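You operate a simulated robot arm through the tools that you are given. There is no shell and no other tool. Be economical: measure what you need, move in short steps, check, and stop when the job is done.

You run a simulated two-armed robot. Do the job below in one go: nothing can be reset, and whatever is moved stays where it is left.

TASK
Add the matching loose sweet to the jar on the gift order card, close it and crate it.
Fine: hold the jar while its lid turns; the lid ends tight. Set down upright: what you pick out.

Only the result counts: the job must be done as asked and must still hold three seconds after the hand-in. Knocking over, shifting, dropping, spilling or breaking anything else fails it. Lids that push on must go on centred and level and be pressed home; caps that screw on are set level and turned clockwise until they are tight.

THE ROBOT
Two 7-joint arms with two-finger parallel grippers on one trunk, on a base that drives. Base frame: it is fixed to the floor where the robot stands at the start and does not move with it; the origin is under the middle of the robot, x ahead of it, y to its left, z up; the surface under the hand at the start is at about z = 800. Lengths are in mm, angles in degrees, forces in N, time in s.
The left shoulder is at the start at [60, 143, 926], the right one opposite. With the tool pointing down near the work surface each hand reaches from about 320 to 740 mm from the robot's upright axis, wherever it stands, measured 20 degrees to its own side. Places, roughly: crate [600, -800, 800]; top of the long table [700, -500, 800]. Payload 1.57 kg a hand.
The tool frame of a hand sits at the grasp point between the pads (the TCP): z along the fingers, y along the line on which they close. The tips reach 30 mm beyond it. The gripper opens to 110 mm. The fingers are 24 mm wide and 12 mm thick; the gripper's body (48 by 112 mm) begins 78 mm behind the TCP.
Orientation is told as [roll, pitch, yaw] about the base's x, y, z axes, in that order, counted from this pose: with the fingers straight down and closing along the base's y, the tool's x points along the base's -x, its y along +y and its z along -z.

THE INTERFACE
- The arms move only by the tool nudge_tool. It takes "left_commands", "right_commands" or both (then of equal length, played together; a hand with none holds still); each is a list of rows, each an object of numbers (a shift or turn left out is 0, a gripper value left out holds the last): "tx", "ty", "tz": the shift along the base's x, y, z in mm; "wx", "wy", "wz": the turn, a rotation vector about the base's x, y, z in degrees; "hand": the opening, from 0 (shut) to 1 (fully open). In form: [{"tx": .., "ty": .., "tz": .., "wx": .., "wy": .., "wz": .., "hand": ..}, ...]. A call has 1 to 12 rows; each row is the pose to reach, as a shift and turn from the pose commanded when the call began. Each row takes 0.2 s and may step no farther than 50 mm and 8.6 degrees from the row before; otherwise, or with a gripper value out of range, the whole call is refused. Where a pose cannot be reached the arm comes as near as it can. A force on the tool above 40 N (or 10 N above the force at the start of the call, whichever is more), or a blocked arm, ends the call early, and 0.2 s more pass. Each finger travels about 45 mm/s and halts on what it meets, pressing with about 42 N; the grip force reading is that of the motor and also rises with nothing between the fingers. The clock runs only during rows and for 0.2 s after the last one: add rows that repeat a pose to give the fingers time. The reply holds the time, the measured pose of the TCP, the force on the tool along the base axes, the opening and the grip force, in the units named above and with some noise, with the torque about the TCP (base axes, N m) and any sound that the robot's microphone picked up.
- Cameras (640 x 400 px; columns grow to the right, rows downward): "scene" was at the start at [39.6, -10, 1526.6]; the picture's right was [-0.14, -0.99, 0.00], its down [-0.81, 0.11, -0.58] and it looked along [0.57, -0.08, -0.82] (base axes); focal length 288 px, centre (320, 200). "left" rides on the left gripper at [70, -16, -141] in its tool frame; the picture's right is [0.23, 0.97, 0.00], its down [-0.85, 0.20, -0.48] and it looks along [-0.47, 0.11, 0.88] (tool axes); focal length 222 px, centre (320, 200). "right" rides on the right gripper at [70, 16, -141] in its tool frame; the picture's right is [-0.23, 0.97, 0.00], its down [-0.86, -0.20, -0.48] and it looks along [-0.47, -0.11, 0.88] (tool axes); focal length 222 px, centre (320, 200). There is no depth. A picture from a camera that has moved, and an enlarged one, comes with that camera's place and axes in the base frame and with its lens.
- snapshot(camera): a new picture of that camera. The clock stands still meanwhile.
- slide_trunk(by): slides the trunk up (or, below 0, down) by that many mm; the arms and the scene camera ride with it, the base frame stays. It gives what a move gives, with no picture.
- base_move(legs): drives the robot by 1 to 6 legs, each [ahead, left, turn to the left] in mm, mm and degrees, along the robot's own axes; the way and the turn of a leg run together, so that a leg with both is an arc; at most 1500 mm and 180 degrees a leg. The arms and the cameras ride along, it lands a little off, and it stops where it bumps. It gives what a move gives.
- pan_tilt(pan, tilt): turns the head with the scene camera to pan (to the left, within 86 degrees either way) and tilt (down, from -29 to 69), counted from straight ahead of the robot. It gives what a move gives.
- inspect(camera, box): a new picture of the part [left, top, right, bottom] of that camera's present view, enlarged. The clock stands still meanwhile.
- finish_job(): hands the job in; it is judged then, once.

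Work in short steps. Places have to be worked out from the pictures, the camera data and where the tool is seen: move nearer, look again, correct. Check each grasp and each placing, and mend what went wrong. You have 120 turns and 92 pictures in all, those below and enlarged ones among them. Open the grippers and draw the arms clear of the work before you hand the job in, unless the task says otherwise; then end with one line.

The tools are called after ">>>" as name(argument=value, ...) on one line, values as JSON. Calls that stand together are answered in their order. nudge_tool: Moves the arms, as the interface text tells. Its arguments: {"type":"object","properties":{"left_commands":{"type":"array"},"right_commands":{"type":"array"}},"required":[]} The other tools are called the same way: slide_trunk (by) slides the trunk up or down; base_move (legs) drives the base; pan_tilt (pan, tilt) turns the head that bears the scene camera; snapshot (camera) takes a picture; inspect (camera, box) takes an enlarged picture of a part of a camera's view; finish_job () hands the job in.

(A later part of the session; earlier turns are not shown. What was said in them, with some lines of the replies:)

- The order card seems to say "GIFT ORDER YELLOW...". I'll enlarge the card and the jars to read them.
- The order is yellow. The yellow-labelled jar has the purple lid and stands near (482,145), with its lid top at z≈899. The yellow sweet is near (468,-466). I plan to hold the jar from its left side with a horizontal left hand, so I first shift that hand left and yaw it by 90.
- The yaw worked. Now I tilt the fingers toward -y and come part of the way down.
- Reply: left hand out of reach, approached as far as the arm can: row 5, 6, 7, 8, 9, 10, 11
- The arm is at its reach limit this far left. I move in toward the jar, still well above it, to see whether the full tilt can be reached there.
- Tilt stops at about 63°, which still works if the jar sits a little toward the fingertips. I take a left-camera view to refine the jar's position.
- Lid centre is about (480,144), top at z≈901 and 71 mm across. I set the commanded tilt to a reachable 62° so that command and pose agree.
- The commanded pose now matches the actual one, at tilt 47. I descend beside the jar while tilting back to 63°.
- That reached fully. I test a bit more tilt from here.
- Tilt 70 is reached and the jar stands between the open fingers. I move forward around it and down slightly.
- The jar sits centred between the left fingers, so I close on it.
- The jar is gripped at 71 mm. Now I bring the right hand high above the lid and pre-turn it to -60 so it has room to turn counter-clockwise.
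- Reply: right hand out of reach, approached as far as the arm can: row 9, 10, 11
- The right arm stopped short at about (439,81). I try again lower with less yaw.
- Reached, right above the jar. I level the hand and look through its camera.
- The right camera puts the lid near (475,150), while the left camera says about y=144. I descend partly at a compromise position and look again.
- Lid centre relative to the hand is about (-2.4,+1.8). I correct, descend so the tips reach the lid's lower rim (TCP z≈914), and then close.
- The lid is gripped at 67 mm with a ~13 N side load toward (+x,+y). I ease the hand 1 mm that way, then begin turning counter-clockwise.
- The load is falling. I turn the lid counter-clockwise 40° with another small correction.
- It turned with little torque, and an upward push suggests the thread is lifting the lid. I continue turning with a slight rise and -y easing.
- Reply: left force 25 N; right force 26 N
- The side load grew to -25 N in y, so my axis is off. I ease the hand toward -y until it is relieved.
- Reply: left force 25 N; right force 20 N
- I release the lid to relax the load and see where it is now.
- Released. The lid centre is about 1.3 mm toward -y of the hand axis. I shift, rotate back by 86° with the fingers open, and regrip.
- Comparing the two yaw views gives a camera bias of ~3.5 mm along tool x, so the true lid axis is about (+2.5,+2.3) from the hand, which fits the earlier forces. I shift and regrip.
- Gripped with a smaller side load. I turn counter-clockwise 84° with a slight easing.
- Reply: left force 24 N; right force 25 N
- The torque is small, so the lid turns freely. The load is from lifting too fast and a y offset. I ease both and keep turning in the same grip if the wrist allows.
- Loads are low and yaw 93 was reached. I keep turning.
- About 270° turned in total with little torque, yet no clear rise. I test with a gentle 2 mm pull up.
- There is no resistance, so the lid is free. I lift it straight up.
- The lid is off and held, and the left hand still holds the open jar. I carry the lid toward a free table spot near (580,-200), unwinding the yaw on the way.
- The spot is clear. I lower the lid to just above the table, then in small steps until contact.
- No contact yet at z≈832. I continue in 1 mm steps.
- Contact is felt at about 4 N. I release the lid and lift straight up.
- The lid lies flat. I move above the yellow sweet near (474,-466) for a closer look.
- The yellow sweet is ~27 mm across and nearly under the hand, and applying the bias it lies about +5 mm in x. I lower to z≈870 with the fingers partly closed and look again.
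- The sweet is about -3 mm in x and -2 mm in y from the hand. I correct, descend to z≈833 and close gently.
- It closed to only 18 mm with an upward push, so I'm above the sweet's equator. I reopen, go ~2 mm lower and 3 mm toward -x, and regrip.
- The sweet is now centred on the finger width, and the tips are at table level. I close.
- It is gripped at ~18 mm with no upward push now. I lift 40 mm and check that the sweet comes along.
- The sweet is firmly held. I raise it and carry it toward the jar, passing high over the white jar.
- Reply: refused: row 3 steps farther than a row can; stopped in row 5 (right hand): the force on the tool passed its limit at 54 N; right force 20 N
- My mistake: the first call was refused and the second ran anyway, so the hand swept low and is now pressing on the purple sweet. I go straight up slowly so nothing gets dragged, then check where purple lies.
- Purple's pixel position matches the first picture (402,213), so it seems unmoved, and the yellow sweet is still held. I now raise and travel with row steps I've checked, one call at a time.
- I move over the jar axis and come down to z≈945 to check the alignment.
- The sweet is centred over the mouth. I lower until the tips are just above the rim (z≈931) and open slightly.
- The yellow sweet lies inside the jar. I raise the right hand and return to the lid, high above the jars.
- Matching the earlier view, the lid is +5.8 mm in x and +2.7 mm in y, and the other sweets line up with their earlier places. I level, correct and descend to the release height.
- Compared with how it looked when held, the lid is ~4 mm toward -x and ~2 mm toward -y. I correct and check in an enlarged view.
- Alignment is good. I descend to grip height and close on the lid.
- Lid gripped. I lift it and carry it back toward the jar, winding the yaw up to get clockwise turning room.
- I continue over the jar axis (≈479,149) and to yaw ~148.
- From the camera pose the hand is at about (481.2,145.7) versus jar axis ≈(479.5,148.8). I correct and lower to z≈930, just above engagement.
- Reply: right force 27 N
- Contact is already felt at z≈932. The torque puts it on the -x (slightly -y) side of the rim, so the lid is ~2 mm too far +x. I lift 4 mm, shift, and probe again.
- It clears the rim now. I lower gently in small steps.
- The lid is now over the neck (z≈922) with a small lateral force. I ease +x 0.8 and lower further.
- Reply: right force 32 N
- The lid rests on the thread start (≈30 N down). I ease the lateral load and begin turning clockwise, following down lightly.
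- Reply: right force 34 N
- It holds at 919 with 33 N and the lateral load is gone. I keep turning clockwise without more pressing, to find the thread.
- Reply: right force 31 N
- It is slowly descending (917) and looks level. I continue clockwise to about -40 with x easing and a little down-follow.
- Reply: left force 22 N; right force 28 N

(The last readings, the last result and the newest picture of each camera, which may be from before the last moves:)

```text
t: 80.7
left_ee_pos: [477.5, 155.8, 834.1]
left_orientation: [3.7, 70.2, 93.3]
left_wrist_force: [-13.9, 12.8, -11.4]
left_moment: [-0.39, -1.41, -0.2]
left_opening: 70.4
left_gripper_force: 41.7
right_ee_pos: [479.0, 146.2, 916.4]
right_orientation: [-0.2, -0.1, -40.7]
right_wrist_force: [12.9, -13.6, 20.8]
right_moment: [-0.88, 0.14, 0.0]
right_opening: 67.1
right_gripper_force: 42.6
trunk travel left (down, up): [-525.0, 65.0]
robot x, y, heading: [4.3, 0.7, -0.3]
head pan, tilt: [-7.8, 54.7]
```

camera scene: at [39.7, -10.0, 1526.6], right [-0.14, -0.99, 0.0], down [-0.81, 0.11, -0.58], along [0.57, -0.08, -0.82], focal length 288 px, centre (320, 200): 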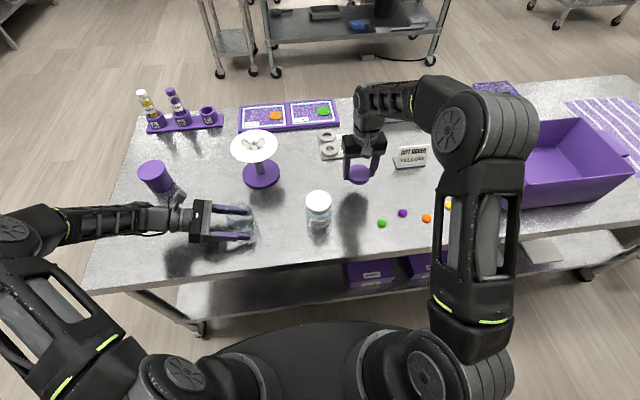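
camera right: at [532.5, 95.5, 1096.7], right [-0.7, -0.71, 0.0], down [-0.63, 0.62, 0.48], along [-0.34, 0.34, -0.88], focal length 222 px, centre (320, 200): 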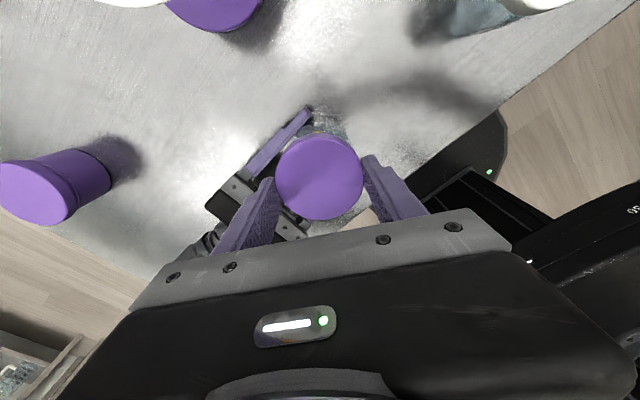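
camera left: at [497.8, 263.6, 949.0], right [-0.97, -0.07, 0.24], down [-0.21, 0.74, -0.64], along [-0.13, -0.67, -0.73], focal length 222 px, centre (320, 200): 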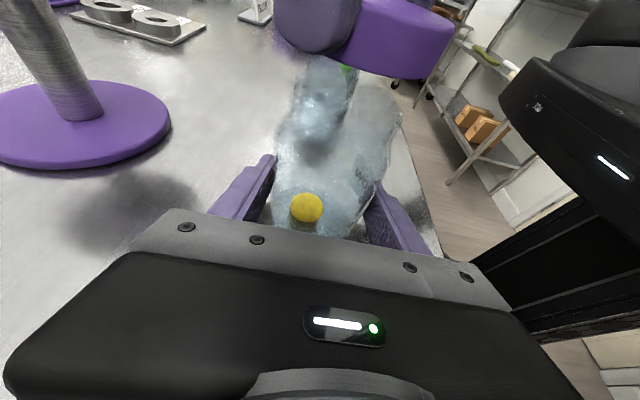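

The thread is pulling it down as I turn (189° so far). I release the lid, and check that it is level and centred before regripping.

>>> nudge_tool(right_commands=[{"hand": 0.8}, {"hand": 0.8}, {"hand": 0.8}])

>>> inspect(camera="left", box=[200, 0, 520, 200])

>>> inspect(camera="right", box=[200, 80, 440, 230])

```text
t: 81.5
left_ee_pos: [478.1, 153.9, 833.9]
left_orientation: [3.8, 70.2, 93.6]
left_wrist_force: [-0.4, -0.1, -1.1]
left_moment: [0.01, 0.0, 0.01]
left_opening: 70.9
left_gripper_force: 42.2
right_ee_pos: [478.9, 148.9, 916.4]
right_orientation: [-0.1, 0.1, -40.4]
right_wrist_force: [0.6, -0.6, -0.1]
right_moment: [-0.01, -0.01, 0.02]
right_opening: 88.0
right_gripper_force: 0.0
trunk travel left (down, up): [-525.0, 65.0]
robot x, y, heading: [2.3, 0.7, -0.2]
head pan, tilt: [-7.8, 54.7]
```

```text
2.00 times, centred on (360, 100) of left
camera zoom: at [498.1, 263.6, 948.9], right [-0.97, -0.07, 0.24], down [-0.21, 0.74, -0.64], along [-0.13, -0.67, -0.73], focal length 444 px, centre (240, 400)
```

zoom: 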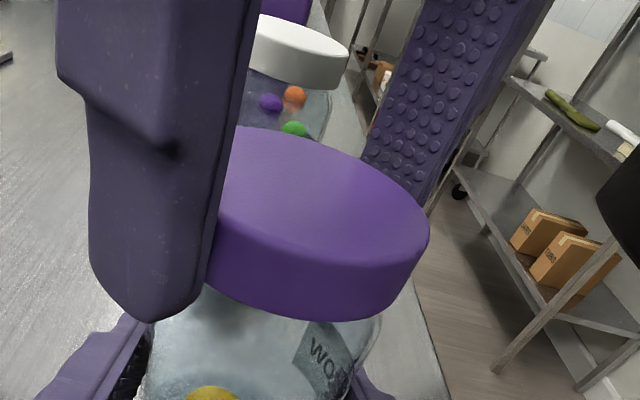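

```text
2.67 times, centred on (320, 155) of right
camera zoom: at [435.7, 206.0, 1058.0], right [0.8, 0.59, 0.0], down [0.52, -0.71, 0.48], along [0.28, -0.39, -0.88], focal length 592 px, centre (320, 320)
```

zoom: 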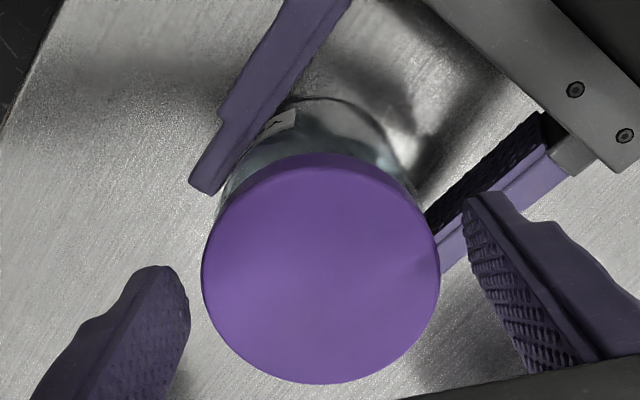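

The lid is level and centred within 1 mm. With the fingers open, I rotate back to the high yaw in two calls.

>>> nudge_tool(right_commands=[{"wz": 8.2, "tx": 0.4, "ty": -0.4}, {"wz": 16.4, "tx": 0.4, "ty": -0.4}, {"wz": 24.6, "tx": 0.4, "ty": -0.4}, {"wz": 32.8, "tx": 0.4, "ty": -0.4}, {"wz": 41, "tx": 0.4, "ty": -0.4}, {"wz": 49.2, "tx": 0.4, "ty": -0.4}, {"wz": 57.4, "tx": 0.4, "ty": -0.4}, {"wz": 65.6, "tx": 0.4, "ty": -0.4}, {"wz": 73.8, "tx": 0.4, "ty": -0.4}, {"wz": 82, "tx": 0.4, "ty": -0.4}, {"wz": 90.2, "tx": 0.4, "ty": -0.4}, {"wz": 98, "tx": 0.4, "ty": -0.4}])

```text
t: 84.1
left_ee_pos: [478.3, 155.9, 834.7]
left_orientation: [3.8, 70.3, 93.4]
left_wrist_force: [0.9, 0.5, 2.3]
left_moment: [-0.03, -0.12, 0.0]
left_opening: 70.7
left_gripper_force: 40.9
right_ee_pos: [479.4, 148.5, 916.3]
right_orientation: [0.0, 0.0, 57.7]
right_wrist_force: [-0.3, 0.1, -0.1]
right_moment: [-0.01, -0.02, 0.0]
right_opening: 88.0
right_gripper_force: 0.0
trunk travel left (down, up): [-525.0, 65.0]
robot x, y, heading: [-0.6, -1.3, 0.1]
head pan, tilt: [-7.8, 54.7]
```

No contact. I continue to yaw ~146, then close with the hand 1 mm lower on the lid.

>>> nudge_tool(right_commands=[{"wz": 8.2}, {"wz": 16.4}, {"wz": 24.6}, {"wz": 32.8}, {"wz": 41}, {"wz": 49.2}, {"wz": 57.4}, {"wz": 65.6}, {"wz": 73.8}, {"wz": 82}, {"wz": 88, "tz": -1}, {"wz": 88, "tz": -1}])

>>> nudge_tool(right_commands=[{"hand": 0.5}, {"hand": 0.5}, {"hand": 0.5}, {"hand": 0.5}])

```text
t: 86.7
left_ee_pos: [477.5, 154.9, 834.0]
left_orientation: [3.9, 70.3, 93.4]
left_wrist_force: [1.3, 0.0, 3.3]
left_moment: [-0.05, -0.25, 0.03]
left_opening: 70.5
left_gripper_force: 41.3
right_ee_pos: [478.8, 148.7, 915.5]
right_orientation: [0.0, 0.1, 145.6]
right_wrist_force: [-0.7, 0.3, 0.5]
right_moment: [-0.02, -0.02, -0.01]
right_opening: 87.9
right_gripper_force: 0.0
trunk travel left (down, up): [-525.0, 65.0]
robot x, y, heading: [-3.1, -1.1, -0.0]
head pan, tilt: [-7.8, 54.7]
```

```text
t: 87.7
left_ee_pos: [478.9, 153.9, 835.4]
left_orientation: [3.8, 70.3, 93.5]
left_wrist_force: [2.3, 1.1, 4.5]
left_moment: [-0.19, -0.11, 0.0]
left_opening: 70.4
left_gripper_force: 41.7
right_ee_pos: [479.0, 148.2, 915.1]
right_orientation: [0.0, 0.0, 145.5]
right_wrist_force: [-1.3, -1.8, 0.5]
right_moment: [-0.1, 0.1, 0.0]
right_opening: 67.1
right_gripper_force: 39.0
trunk travel left (down, up): [-525.0, 65.0]
robot x, y, heading: [-0.3, 0.8, -0.0]
head pan, tilt: [-7.8, 54.7]
```

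Excellent, it is gripped with almost no lateral load. I turn clockwise ~90° with a slight downward follow, watching the torque.

>>> nudge_tool(right_commands=[{"wz": -8, "tz": -0.2}, {"wz": -16, "tz": -0.4}, {"wz": -24, "tz": -0.5}, {"wz": -32, "tz": -0.6}, {"wz": -40, "tz": -0.7}, {"wz": -48, "tz": -0.8}, {"wz": -56, "tz": -0.9}, {"wz": -64, "tz": -1.0}, {"wz": -72, "tz": -1.1}, {"wz": -80, "tz": -1.2}, {"wz": -88, "tz": -1.2}])

```text
t: 90.1
left_ee_pos: [475.9, 153.8, 835.1]
left_orientation: [4.0, 70.4, 93.7]
left_wrist_force: [0.4, -0.2, 0.7]
left_moment: [-0.1, -0.45, -1.58]
left_opening: 70.6
left_gripper_force: 41.6
right_ee_pos: [479.8, 147.6, 915.3]
right_orientation: [-0.1, -0.1, 57.5]
right_wrist_force: [0.4, 0.3, 3.0]
right_moment: [0.09, 0.2, 1.63]
right_opening: 67.4
right_gripper_force: 41.6
trunk travel left (down, up): [-525.0, 65.0]
robot x, y, heading: [-0.2, -1.1, -0.4]
head pan, tilt: [-7.8, 54.7]
```

The torque has risen to 1.6 N·m, so the lid is getting tight. I turn a bit more to see whether it plateaus.

>>> nudge_tool(right_commands=[{"wz": -8}, {"wz": -16}, {"wz": -24}])

>>> inspect(camera="left", box=[200, 0, 520, 200])

```text
t: 90.9
left_ee_pos: [477.3, 155.1, 835.1]
left_orientation: [3.8, 70.2, 93.5]
left_wrist_force: [-0.8, 3.5, 1.3]
left_moment: [-0.35, -0.88, -1.34]
left_opening: 70.9
left_gripper_force: 41.8
right_ee_pos: [479.0, 148.4, 915.1]
right_orientation: [-0.1, -0.1, 33.5]
right_wrist_force: [3.6, -0.5, 8.9]
right_moment: [0.05, 0.34, 1.47]
right_opening: 67.4
right_gripper_force: 41.7
trunk travel left (down, up): [-525.0, 65.0]
robot x, y, heading: [1.1, -0.7, -0.2]
head pan, tilt: [-7.8, 54.7]
```

```text
2.00 times, centred on (360, 100) of left
camera zoom: at [497.6, 263.9, 949.0], right [-0.97, -0.07, 0.24], down [-0.21, 0.74, -0.64], along [-0.13, -0.67, -0.73], focal length 444 px, centre (240, 400)
```

zoom: 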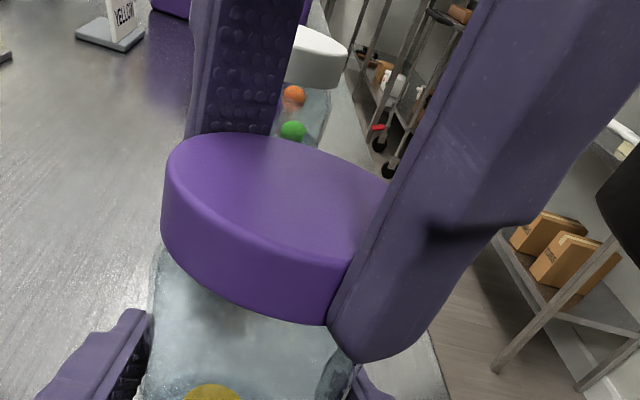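

The torque plateaus at ~1.5 N·m, the seated height matches the start, and the lid is level, so it is tight. I release the lid and raise the right hand to check.

>>> nudge_tool(right_commands=[{"hand": 0.9}, {"hand": 0.9}, {"hand": 0.9}, {"tz": 30}, {"tz": 75}, {"tz": 110}])

>>> snapshot(camera="left")

>>> inspect(camera="scene", box=[180, 170, 300, 245])

```text
t: 92.3
left_ee_pos: [476.7, 154.0, 835.6]
left_orientation: [3.7, 70.4, 93.5]
left_wrist_force: [0.0, 1.0, 4.9]
left_moment: [-0.18, -0.1, 0.07]
left_opening: 70.9
left_gripper_force: 41.8
right_ee_pos: [477.7, 145.2, 1024.6]
right_orientation: [-0.1, 0.1, 33.6]
right_wrist_force: [1.0, -0.3, 0.5]
right_moment: [0.02, -0.02, 0.02]
right_opening: 98.9
right_gripper_force: 0.0
trunk travel left (down, up): [-525.0, 65.0]
robot x, y, heading: [-4.2, 0.1, 0.2]
head pan, tilt: [-7.8, 54.7]
```

```text
36 pictures are left
camera left: at [497.8, 263.7, 949.0], right [-0.97, -0.07, 0.24], down [-0.21, 0.74, -0.64], along [-0.13, -0.67, -0.73], focal length 222 px, centre (320, 200)
```

left: 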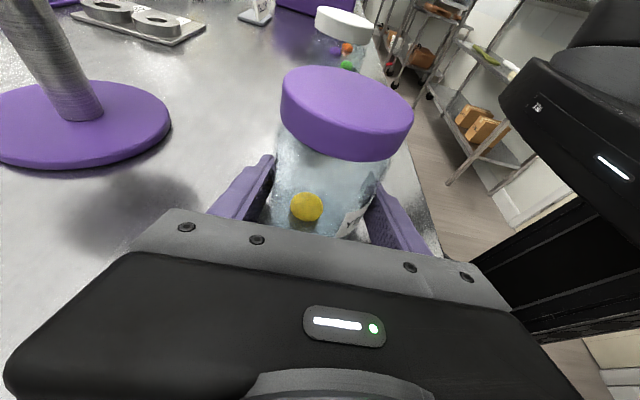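

```text
5.33 times, centred on (240, 208) of scene
camera zoom: at [39.5, -10.0, 1526.6], right [-0.14, -0.99, 0.0], down [-0.81, 0.11, -0.58], along [0.57, -0.08, -0.82], focal length 1536 px, centre (747, 160)
```

zoom: 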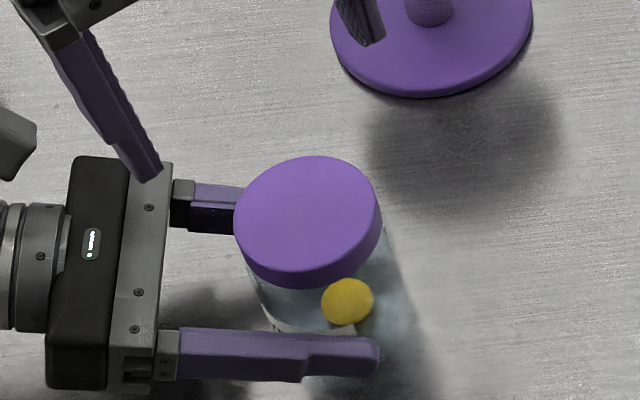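

The lid is seated. The label turned a little because the jar slipped in the left grip at ~1.5 N·m, so the lid is tight with the sweet inside. I release the left hand and back it off in +y.

>>> nudge_tool(left_commands=[{"hand": 0.7}, {"hand": 1.0}, {"hand": 1.0}, {"hand": 1.0}, {"ty": 20}, {"ty": 45}, {"ty": 70}, {"ty": 90}])

>>> inspect(camera="scene", box=[180, 170, 300, 245])

```text
t: 94.1
left_ee_pos: [476.8, 243.1, 834.9]
left_orientation: [3.9, 70.3, 93.6]
left_wrist_force: [0.5, -0.5, -0.4]
left_moment: [0.0, -0.03, 0.02]
left_opening: 109.8
left_gripper_force: 0.1
right_ee_pos: [479.2, 145.8, 1023.7]
right_orientation: [-0.1, 0.2, 33.5]
right_wrist_force: [-0.1, -0.4, 0.5]
right_moment: [0.03, 0.01, 0.0]
right_opening: 99.1
right_gripper_force: 0.1
trunk travel left (down, up): [-525.0, 65.0]
robot x, y, heading: [-0.4, -2.0, -0.3]
head pan, tilt: [-7.8, 54.7]
```

```text
5.33 times, centred on (240, 208) of scene
camera zoom: at [39.8, -9.8, 1526.6], right [-0.14, -0.99, 0.0], down [-0.81, 0.11, -0.58], along [0.57, -0.08, -0.82], focal length 1536 px, centre (747, 160)
```

zoom: 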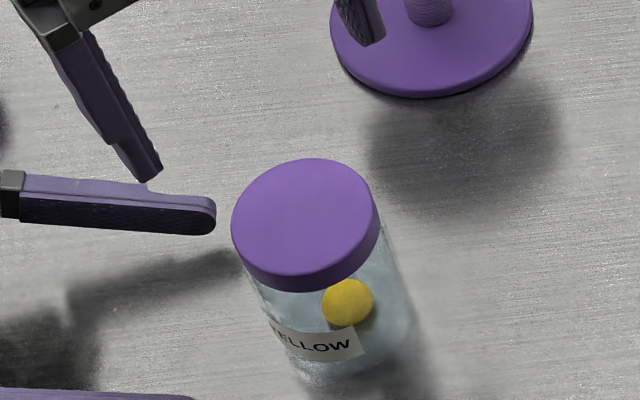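

The jar stands free and upright with the sweet inside. I retract the left hand up and back to vertical.

>>> nudge_tool(left_commands=[{"ty": 10, "tz": 15, "wx": 7}, {"ty": 20, "tz": 40, "wx": 14}, {"ty": 30, "tz": 65, "wx": 21}, {"ty": 40, "tz": 90, "wx": 28}, {"ty": 50, "tz": 115, "wx": 35}, {"ty": 55, "tz": 140, "wx": 42}, {"ty": 57, "tz": 165, "wx": 49}, {"ty": 57, "tz": 190, "wx": 56}, {"ty": 57, "tz": 215, "wx": 63}, {"ty": 57, "tz": 240, "wx": 69}, {"ty": 57, "tz": 255, "wx": 69}])

```text
t: 96.5
left_ee_pos: [479.4, 303.2, 1091.6]
left_orientation: [0.6, 1.3, 91.2]
left_wrist_force: [-0.2, 0.0, 0.5]
left_moment: [-0.02, -0.04, 0.02]
left_opening: 109.8
left_gripper_force: 0.0
right_ee_pos: [478.0, 146.2, 1023.7]
right_orientation: [-0.1, 0.0, 33.4]
right_wrist_force: [-0.6, -0.4, -0.2]
right_moment: [0.0, -0.02, -0.04]
right_opening: 99.1
right_gripper_force: 0.1
trunk travel left (down, up): [-525.0, 65.0]
robot x, y, heading: [-3.4, 0.1, 0.0]
head pan, tilt: [-7.8, 54.7]
```

The left hand is clear. I turn the right hand to yaw 0, lower it to z≈960 and check centring over the jar.

>>> nudge_tool(right_commands=[{"wz": -8, "tz": -10}, {"wz": -16, "tz": -20}, {"wz": -24, "tz": -40}, {"wz": -32, "tz": -55, "hand": 1.0}, {"wz": -33.5, "tz": -64, "hand": 1.0}, {"wz": -33.5, "tz": -64, "hand": 1.0}])

>>> inspect(camera="right", box=[200, 80, 440, 230])

```text
t: 97.9
left_ee_pos: [478.5, 302.4, 1091.6]
left_orientation: [0.6, 1.3, 91.2]
left_wrist_force: [-0.3, 0.8, -1.0]
left_moment: [0.0, 0.01, -0.03]
left_opening: 110.1
left_gripper_force: 0.1
right_ee_pos: [478.3, 147.3, 959.0]
right_orientation: [-0.1, 0.1, 0.0]
right_wrist_force: [-1.2, 0.4, -0.3]
right_moment: [-0.01, 0.0, -0.01]
right_opening: 109.9
right_gripper_force: 0.1
trunk travel left (down, up): [-525.0, 65.0]
robot x, y, heading: [-3.0, 1.2, 0.1]
head pan, tilt: [-7.8, 54.7]
```

```text
2.67 times, centred on (320, 155) of right
camera zoom: at [409.7, 164.5, 1101.2], right [0.23, 0.97, 0.0], down [0.86, -0.2, 0.48], along [0.46, -0.11, -0.88], focal length 592 px, centre (320, 320)
```

zoom: 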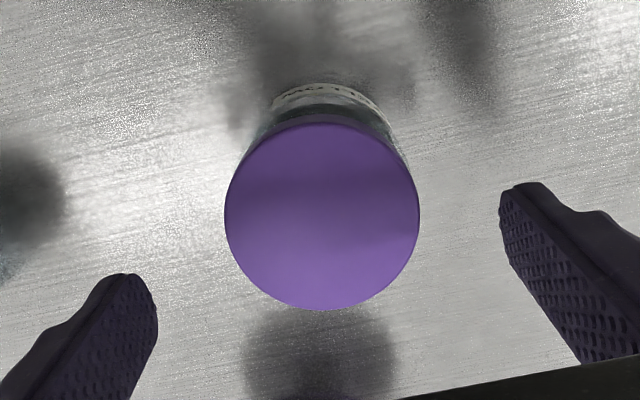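

Centred to ~1 mm. I descend so the fingers span the upper jar body (TCP z≈870), and grip.

>>> nudge_tool(right_commands=[{"tx": -1, "tz": -30}, {"tx": -1, "tz": -60}, {"tx": -1, "tz": -90}, {"tx": -1, "tz": -90, "hand": 0.7}, {"tx": -1, "tz": -90, "hand": 0.5}, {"tx": -1, "tz": -90, "hand": 0.4}, {"tx": -1, "tz": -90, "hand": 0.4}, {"tx": -1, "tz": -90, "hand": 0.4}])

```text
t: 99.7
left_ee_pos: [478.5, 302.4, 1090.6]
left_orientation: [0.7, 1.3, 91.1]
left_wrist_force: [-0.6, -0.4, -0.4]
left_moment: [0.02, 0.02, 0.02]
left_opening: 109.9
left_gripper_force: 0.1
right_ee_pos: [478.0, 147.9, 870.0]
right_orientation: [-0.1, 0.1, 0.0]
right_wrist_force: [-0.5, -0.3, -1.2]
right_moment: [-0.02, -0.01, 0.02]
right_opening: 71.1
right_gripper_force: 36.9
trunk travel left (down, up): [-525.0, 65.0]
robot x, y, heading: [-1.2, -0.5, -0.1]
head pan, tilt: [-7.8, 54.7]
```

The jar body is gripped at 71 mm. I lift it straight up.

>>> nudge_tool(right_commands=[{"tz": 10}, {"tz": 40}, {"tz": 80}, {"tz": 120}, {"tz": 160}, {"tz": 200}, {"tz": 200}])

>>> snapshot(camera="scene")

```text
t: 101.3
left_ee_pos: [479.0, 301.3, 1092.0]
left_orientation: [0.6, 1.3, 91.3]
left_wrist_force: [0.3, -0.4, 0.3]
left_moment: [-0.02, 0.02, 0.01]
left_opening: 110.1
left_gripper_force: 0.0
right_ee_pos: [480.6, 146.9, 1049.6]
right_orientation: [0.2, -0.3, 0.1]
right_wrist_force: [-0.9, 0.9, -1.2]
right_moment: [0.02, -0.01, 0.0]
right_opening: 71.4
right_gripper_force: 41.7
right hand out of reach, approached as far as the arm can: row 6, 7
trunk travel left (down, up): [-525.0, 65.0]
robot x, y, heading: [-0.5, 1.1, -0.2]
head pan, tilt: [-7.8, 54.7]
```

```text
32 pictures are left
camera scene: at [39.9, -10.0, 1526.6], right [-0.14, -0.99, 0.0], down [-0.81, 0.11, -0.58], along [0.57, -0.08, -0.82], focal length 288 px, centre (320, 200)
```

scene: 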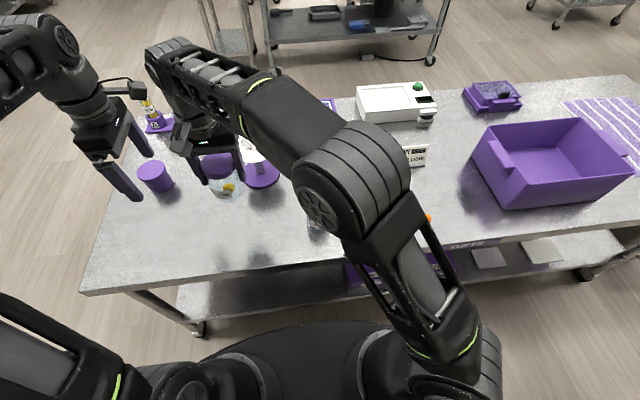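

The jar is held upright. I swing the right hand back to its own side at height before driving.

>>> nudge_tool(right_commands=[{"ty": -40, "tx": -4}, {"ty": -84, "tx": -8}, {"ty": -128, "tx": -12}, {"ty": -172, "tx": -16}, {"ty": -216, "tx": -20}, {"ty": -260, "tx": -24}, {"ty": -304, "tx": -28}, {"ty": -348, "tx": -30}, {"ty": -392, "tx": -30}, {"ty": -392, "tx": -30, "tz": 10}], left_commands=[{"ty": -20}, {"ty": -40}, {"ty": -60}, {"ty": -80}, {"ty": -100}, {"ty": -120}, {"ty": -140}, {"ty": -150}, {"ty": -150}, {"ty": -150}])

```text
t: 103.5
left_ee_pos: [479.3, 152.0, 1089.9]
left_orientation: [0.7, 1.3, 91.2]
left_wrist_force: [0.8, -0.3, 0.3]
left_moment: [-0.03, 0.02, -0.01]
left_opening: 109.8
left_gripper_force: 0.0
right_ee_pos: [450.7, -244.0, 1058.3]
right_orientation: [-0.1, 0.2, 0.1]
right_wrist_force: [1.1, 0.5, -1.3]
right_moment: [-0.03, -0.01, 0.0]
right_opening: 70.8
right_gripper_force: 42.2
trunk travel left (down, up): [-525.0, 65.0]
robot x, y, heading: [-0.6, -1.3, -0.2]
head pan, tilt: [-7.8, 54.7]
```

I drive 500 mm to the right, along the table.

>>> base_move(legs=[[0, -250, 0], [0, -250, 0]])

>>> snapshot(camera="scene")

>>> snapshot(camera="right")

```text
t: 106.7
left_ee_pos: [479.4, -345.7, 1089.7]
left_orientation: [0.6, 1.3, 91.1]
left_wrist_force: [-0.4, -0.3, -0.7]
left_moment: [0.03, 0.0, 0.01]
left_opening: 109.8
left_gripper_force: 0.0
right_ee_pos: [450.9, -742.4, 1059.9]
right_orientation: [0.0, 0.1, -0.1]
right_wrist_force: [0.2, 0.3, -0.8]
right_moment: [0.09, 0.0, 0.03]
right_opening: 71.1
right_gripper_force: 42.2
trunk travel left (down, up): [-525.0, 65.0]
robot x, y, heading: [1.6, -497.0, 0.0]
head pan, tilt: [-7.8, 54.7]
```

```text
31 pictures are left
camera scene: at [39.5, -507.4, 1526.6], right [-0.14, -0.99, 0.0], down [-0.81, 0.11, -0.58], along [0.57, -0.08, -0.82], focal length 288 px, centre (320, 200)
```

scene: 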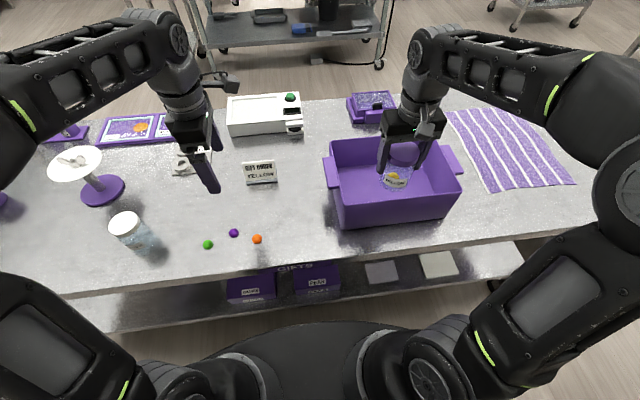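

```text
30 pictures are left
camera right: at [380.9, -725.4, 1200.5], right [0.23, 0.97, 0.0], down [0.86, -0.2, 0.48], along [0.46, -0.11, -0.88], focal length 222 px, centre (320, 200)
```

right: 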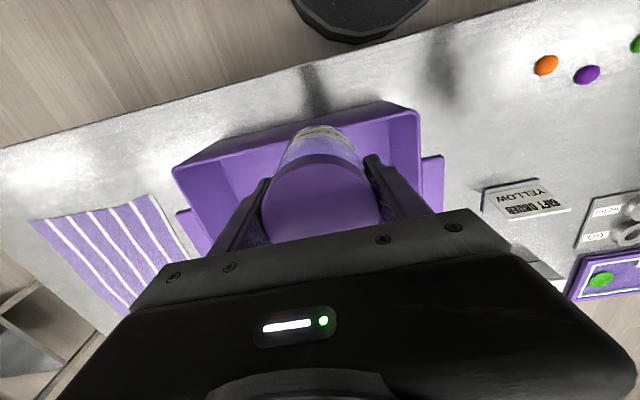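

I enlarge the crate to measure its rim and inside.

>>> inspect(camera="scene", box=[310, 125, 480, 235])

```text
3.64 times, centred on (395, 180) of scene
camera zoom: at [39.5, -507.4, 1526.6], right [-0.14, -0.99, 0.0], down [-0.81, 0.11, -0.58], along [0.57, -0.08, -0.82], focal length 1048 px, centre (47, 273)
```

zoom: 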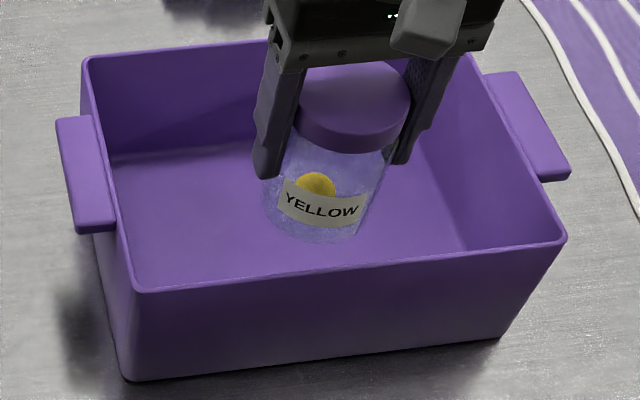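

The crate is empty, spanning about x 429–655 and y -930..-627 with its rim near z 936. I move the jar above its middle (≈540,-770).

>>> nudge_tool(right_commands=[{"tx": 30, "ty": -10}, {"tx": 60, "ty": -20}, {"tx": 90, "ty": -28}, {"tx": 90, "ty": -28, "tz": -30}, {"tx": 90, "ty": -28, "tz": -60}, {"tx": 90, "ty": -28, "tz": -60}])

>>> inspect(camera="scene", box=[310, 125, 480, 235])

>>> snapshot(camera="right")

```text
t: 108.1
left_ee_pos: [479.2, -343.9, 1089.3]
left_orientation: [0.5, 1.2, 91.2]
left_wrist_force: [0.3, -0.3, 0.5]
left_moment: [-0.01, -0.02, 0.02]
left_opening: 110.1
left_gripper_force: 0.0
right_ee_pos: [541.6, -768.3, 996.1]
right_orientation: [0.0, 0.1, -0.2]
right_wrist_force: [0.1, 0.6, -1.3]
right_moment: [0.02, -0.02, 0.01]
right_opening: 70.9
right_gripper_force: 42.0
trunk travel left (down, up): [-525.0, 65.0]
robot x, y, heading: [-0.3, -497.1, -0.7]
head pan, tilt: [-7.8, 54.7]
```

```text
3.64 times, centred on (395, 180) of scene
camera zoom: at [39.2, -506.0, 1526.6], right [-0.14, -0.99, 0.0], down [-0.81, 0.11, -0.58], along [0.57, -0.08, -0.82], focal length 1048 px, centre (47, 273)
```

zoom: 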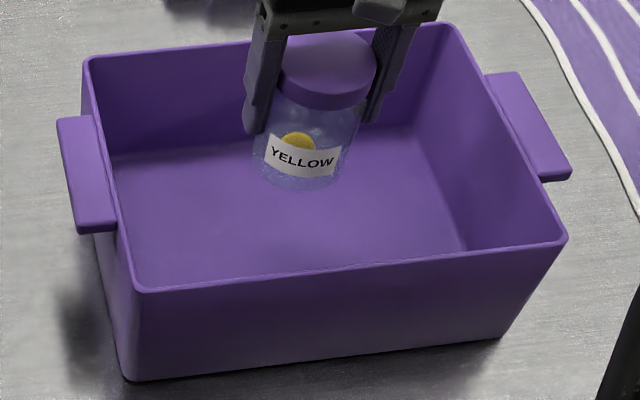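

```text
27 pictures are left
camera right: at [472.3, -750.9, 1138.3], right [0.23, 0.97, 0.0], down [0.86, -0.2, 0.48], along [0.46, -0.11, -0.88], focal length 222 px, centre (320, 200)
```

right: 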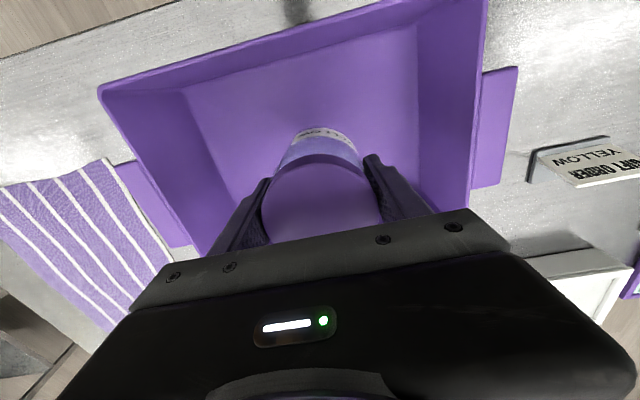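

Well inside the crate opening. I lower to just above the expected floor.

>>> nudge_tool(right_commands=[{"tz": -30}, {"tz": -60}, {"tz": -90}, {"tz": -110}, {"tz": -114}, {"tz": -116}, {"tz": -118}, {"tz": -118}])

```text
t: 109.9
left_ee_pos: [479.1, -345.3, 1090.8]
left_orientation: [0.5, 1.3, 91.1]
left_wrist_force: [0.8, 0.6, -0.1]
left_moment: [0.01, -0.01, 0.0]
left_opening: 110.0
left_gripper_force: 0.0
right_ee_pos: [540.5, -769.5, 880.9]
right_orientation: [0.0, 0.0, 0.0]
right_wrist_force: [-0.6, 0.2, -0.6]
right_moment: [0.01, -0.03, 0.02]
right_opening: 71.1
right_gripper_force: 42.5
trunk travel left (down, up): [-525.0, 65.0]
robot x, y, heading: [2.9, -493.7, -0.1]
head pan, tilt: [-7.8, 54.7]
```

No contact yet at 880. I continue in 1.5 mm steps.

>>> nudge_tool(right_commands=[{"tz": -1.5}, {"tz": -3}, {"tz": -4.2}, {"tz": -5.2}, {"tz": -5.2}])

```text
t: 111.1
left_ee_pos: [480.0, -344.4, 1089.3]
left_orientation: [0.5, 1.3, 91.1]
left_wrist_force: [0.3, 0.1, -0.2]
left_moment: [0.0, 0.03, -0.03]
left_opening: 110.1
left_gripper_force: 0.1
right_ee_pos: [541.7, -769.8, 874.7]
right_orientation: [0.1, 0.2, -0.1]
right_wrist_force: [0.0, -0.8, -1.0]
right_moment: [-0.02, 0.0, -0.03]
right_opening: 70.9
right_gripper_force: 41.9
trunk travel left (down, up): [-525.0, 65.0]
robot x, y, heading: [-0.3, -495.2, -0.3]
head pan, tilt: [-7.8, 54.7]
```

>>> nudge_tool(right_commands=[{"tz": -0.8}, {"tz": -1.6}, {"tz": -2.4}, {"tz": -2.4}])

```text
t: 112.1
left_ee_pos: [479.0, -344.9, 1091.1]
left_orientation: [0.6, 1.4, 91.1]
left_wrist_force: [-0.2, 0.6, -0.1]
left_moment: [0.0, 0.01, 0.0]
left_opening: 109.9
left_gripper_force: 0.1
right_ee_pos: [541.0, -769.8, 873.4]
right_orientation: [-0.1, 0.0, -0.2]
right_wrist_force: [0.5, -0.4, 9.8]
right_moment: [0.16, 0.03, 0.0]
right_opening: 71.1
right_gripper_force: 42.1
trunk travel left (down, up): [-525.0, 65.0]
robot x, y, heading: [3.7, -494.5, -0.5]
head pan, tilt: [-7.8, 54.7]
```

The jar is on the crate floor (≈10 N). I release it and lift straight up.

>>> nudge_tool(right_commands=[{"hand": 0.75}, {"hand": 0.95}, {"hand": 0.95}, {"hand": 0.95}, {"tz": 20}, {"tz": 60}, {"tz": 105}, {"tz": 150}, {"tz": 190}, {"tz": 190}])

>>> snapshot(camera="scene")

>>> inspect(camera="scene", box=[310, 125, 480, 235])

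```text
t: 114.3
left_ee_pos: [479.4, -345.0, 1089.7]
left_orientation: [0.6, 1.3, 91.1]
left_wrist_force: [0.4, 0.8, 0.0]
left_moment: [0.01, -0.03, -0.01]
left_opening: 109.9
left_gripper_force: 0.0
right_ee_pos: [538.0, -769.1, 1064.9]
right_orientation: [0.0, 0.1, -0.1]
right_wrist_force: [-0.4, 0.1, -0.9]
right_moment: [-0.02, 0.03, -0.05]
right_opening: 104.5
right_gripper_force: 0.0
trunk travel left (down, up): [-525.0, 65.0]
robot x, y, heading: [4.1, -491.7, -0.2]
head pan, tilt: [-7.8, 54.7]
```

```text
26 pictures are left
camera scene: at [39.6, -506.2, 1526.6], right [-0.14, -0.99, 0.0], down [-0.81, 0.11, -0.58], along [0.57, -0.08, -0.82], focal length 288 px, centre (320, 200)
```

scene: 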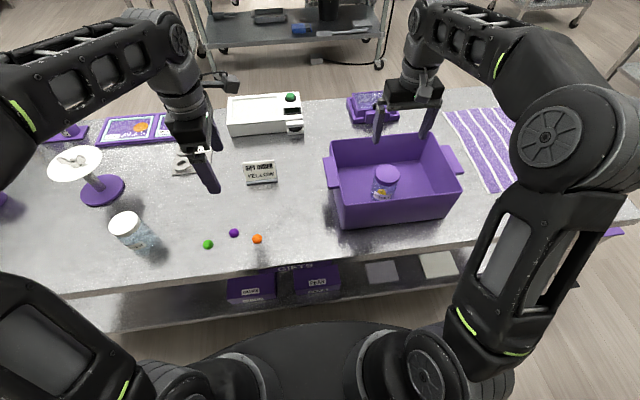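

```text
3.64 times, centred on (395, 180) of scene
camera zoom: at [39.6, -506.2, 1526.6], right [-0.14, -0.99, 0.0], down [-0.81, 0.11, -0.58], along [0.57, -0.08, -0.82], focal length 1048 px, centre (47, 273)
```

zoom: 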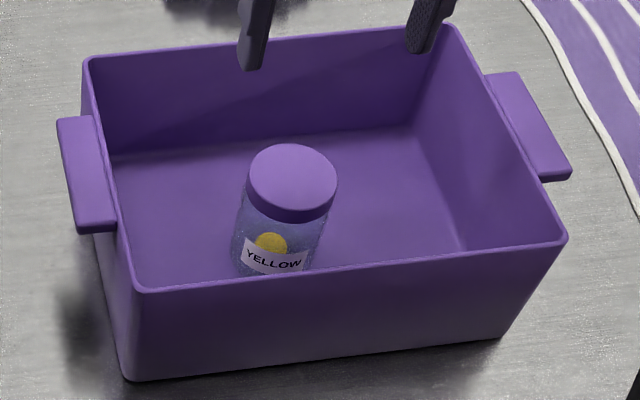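

The jar stands upright in the crate, lid on level and the yellow sweet inside. Both hands are open and clear, and everything else is in place, so I hand the job in.

>>> finish_job()

```text
The job is handed in.
```

The yellow sweet is in the YELLOW jar, its lid is screwed on tight (about 1.5 N·m), and the jar stands upright in the crate; a hand did bump the purple sweet along the way, but the pictures show no shift.
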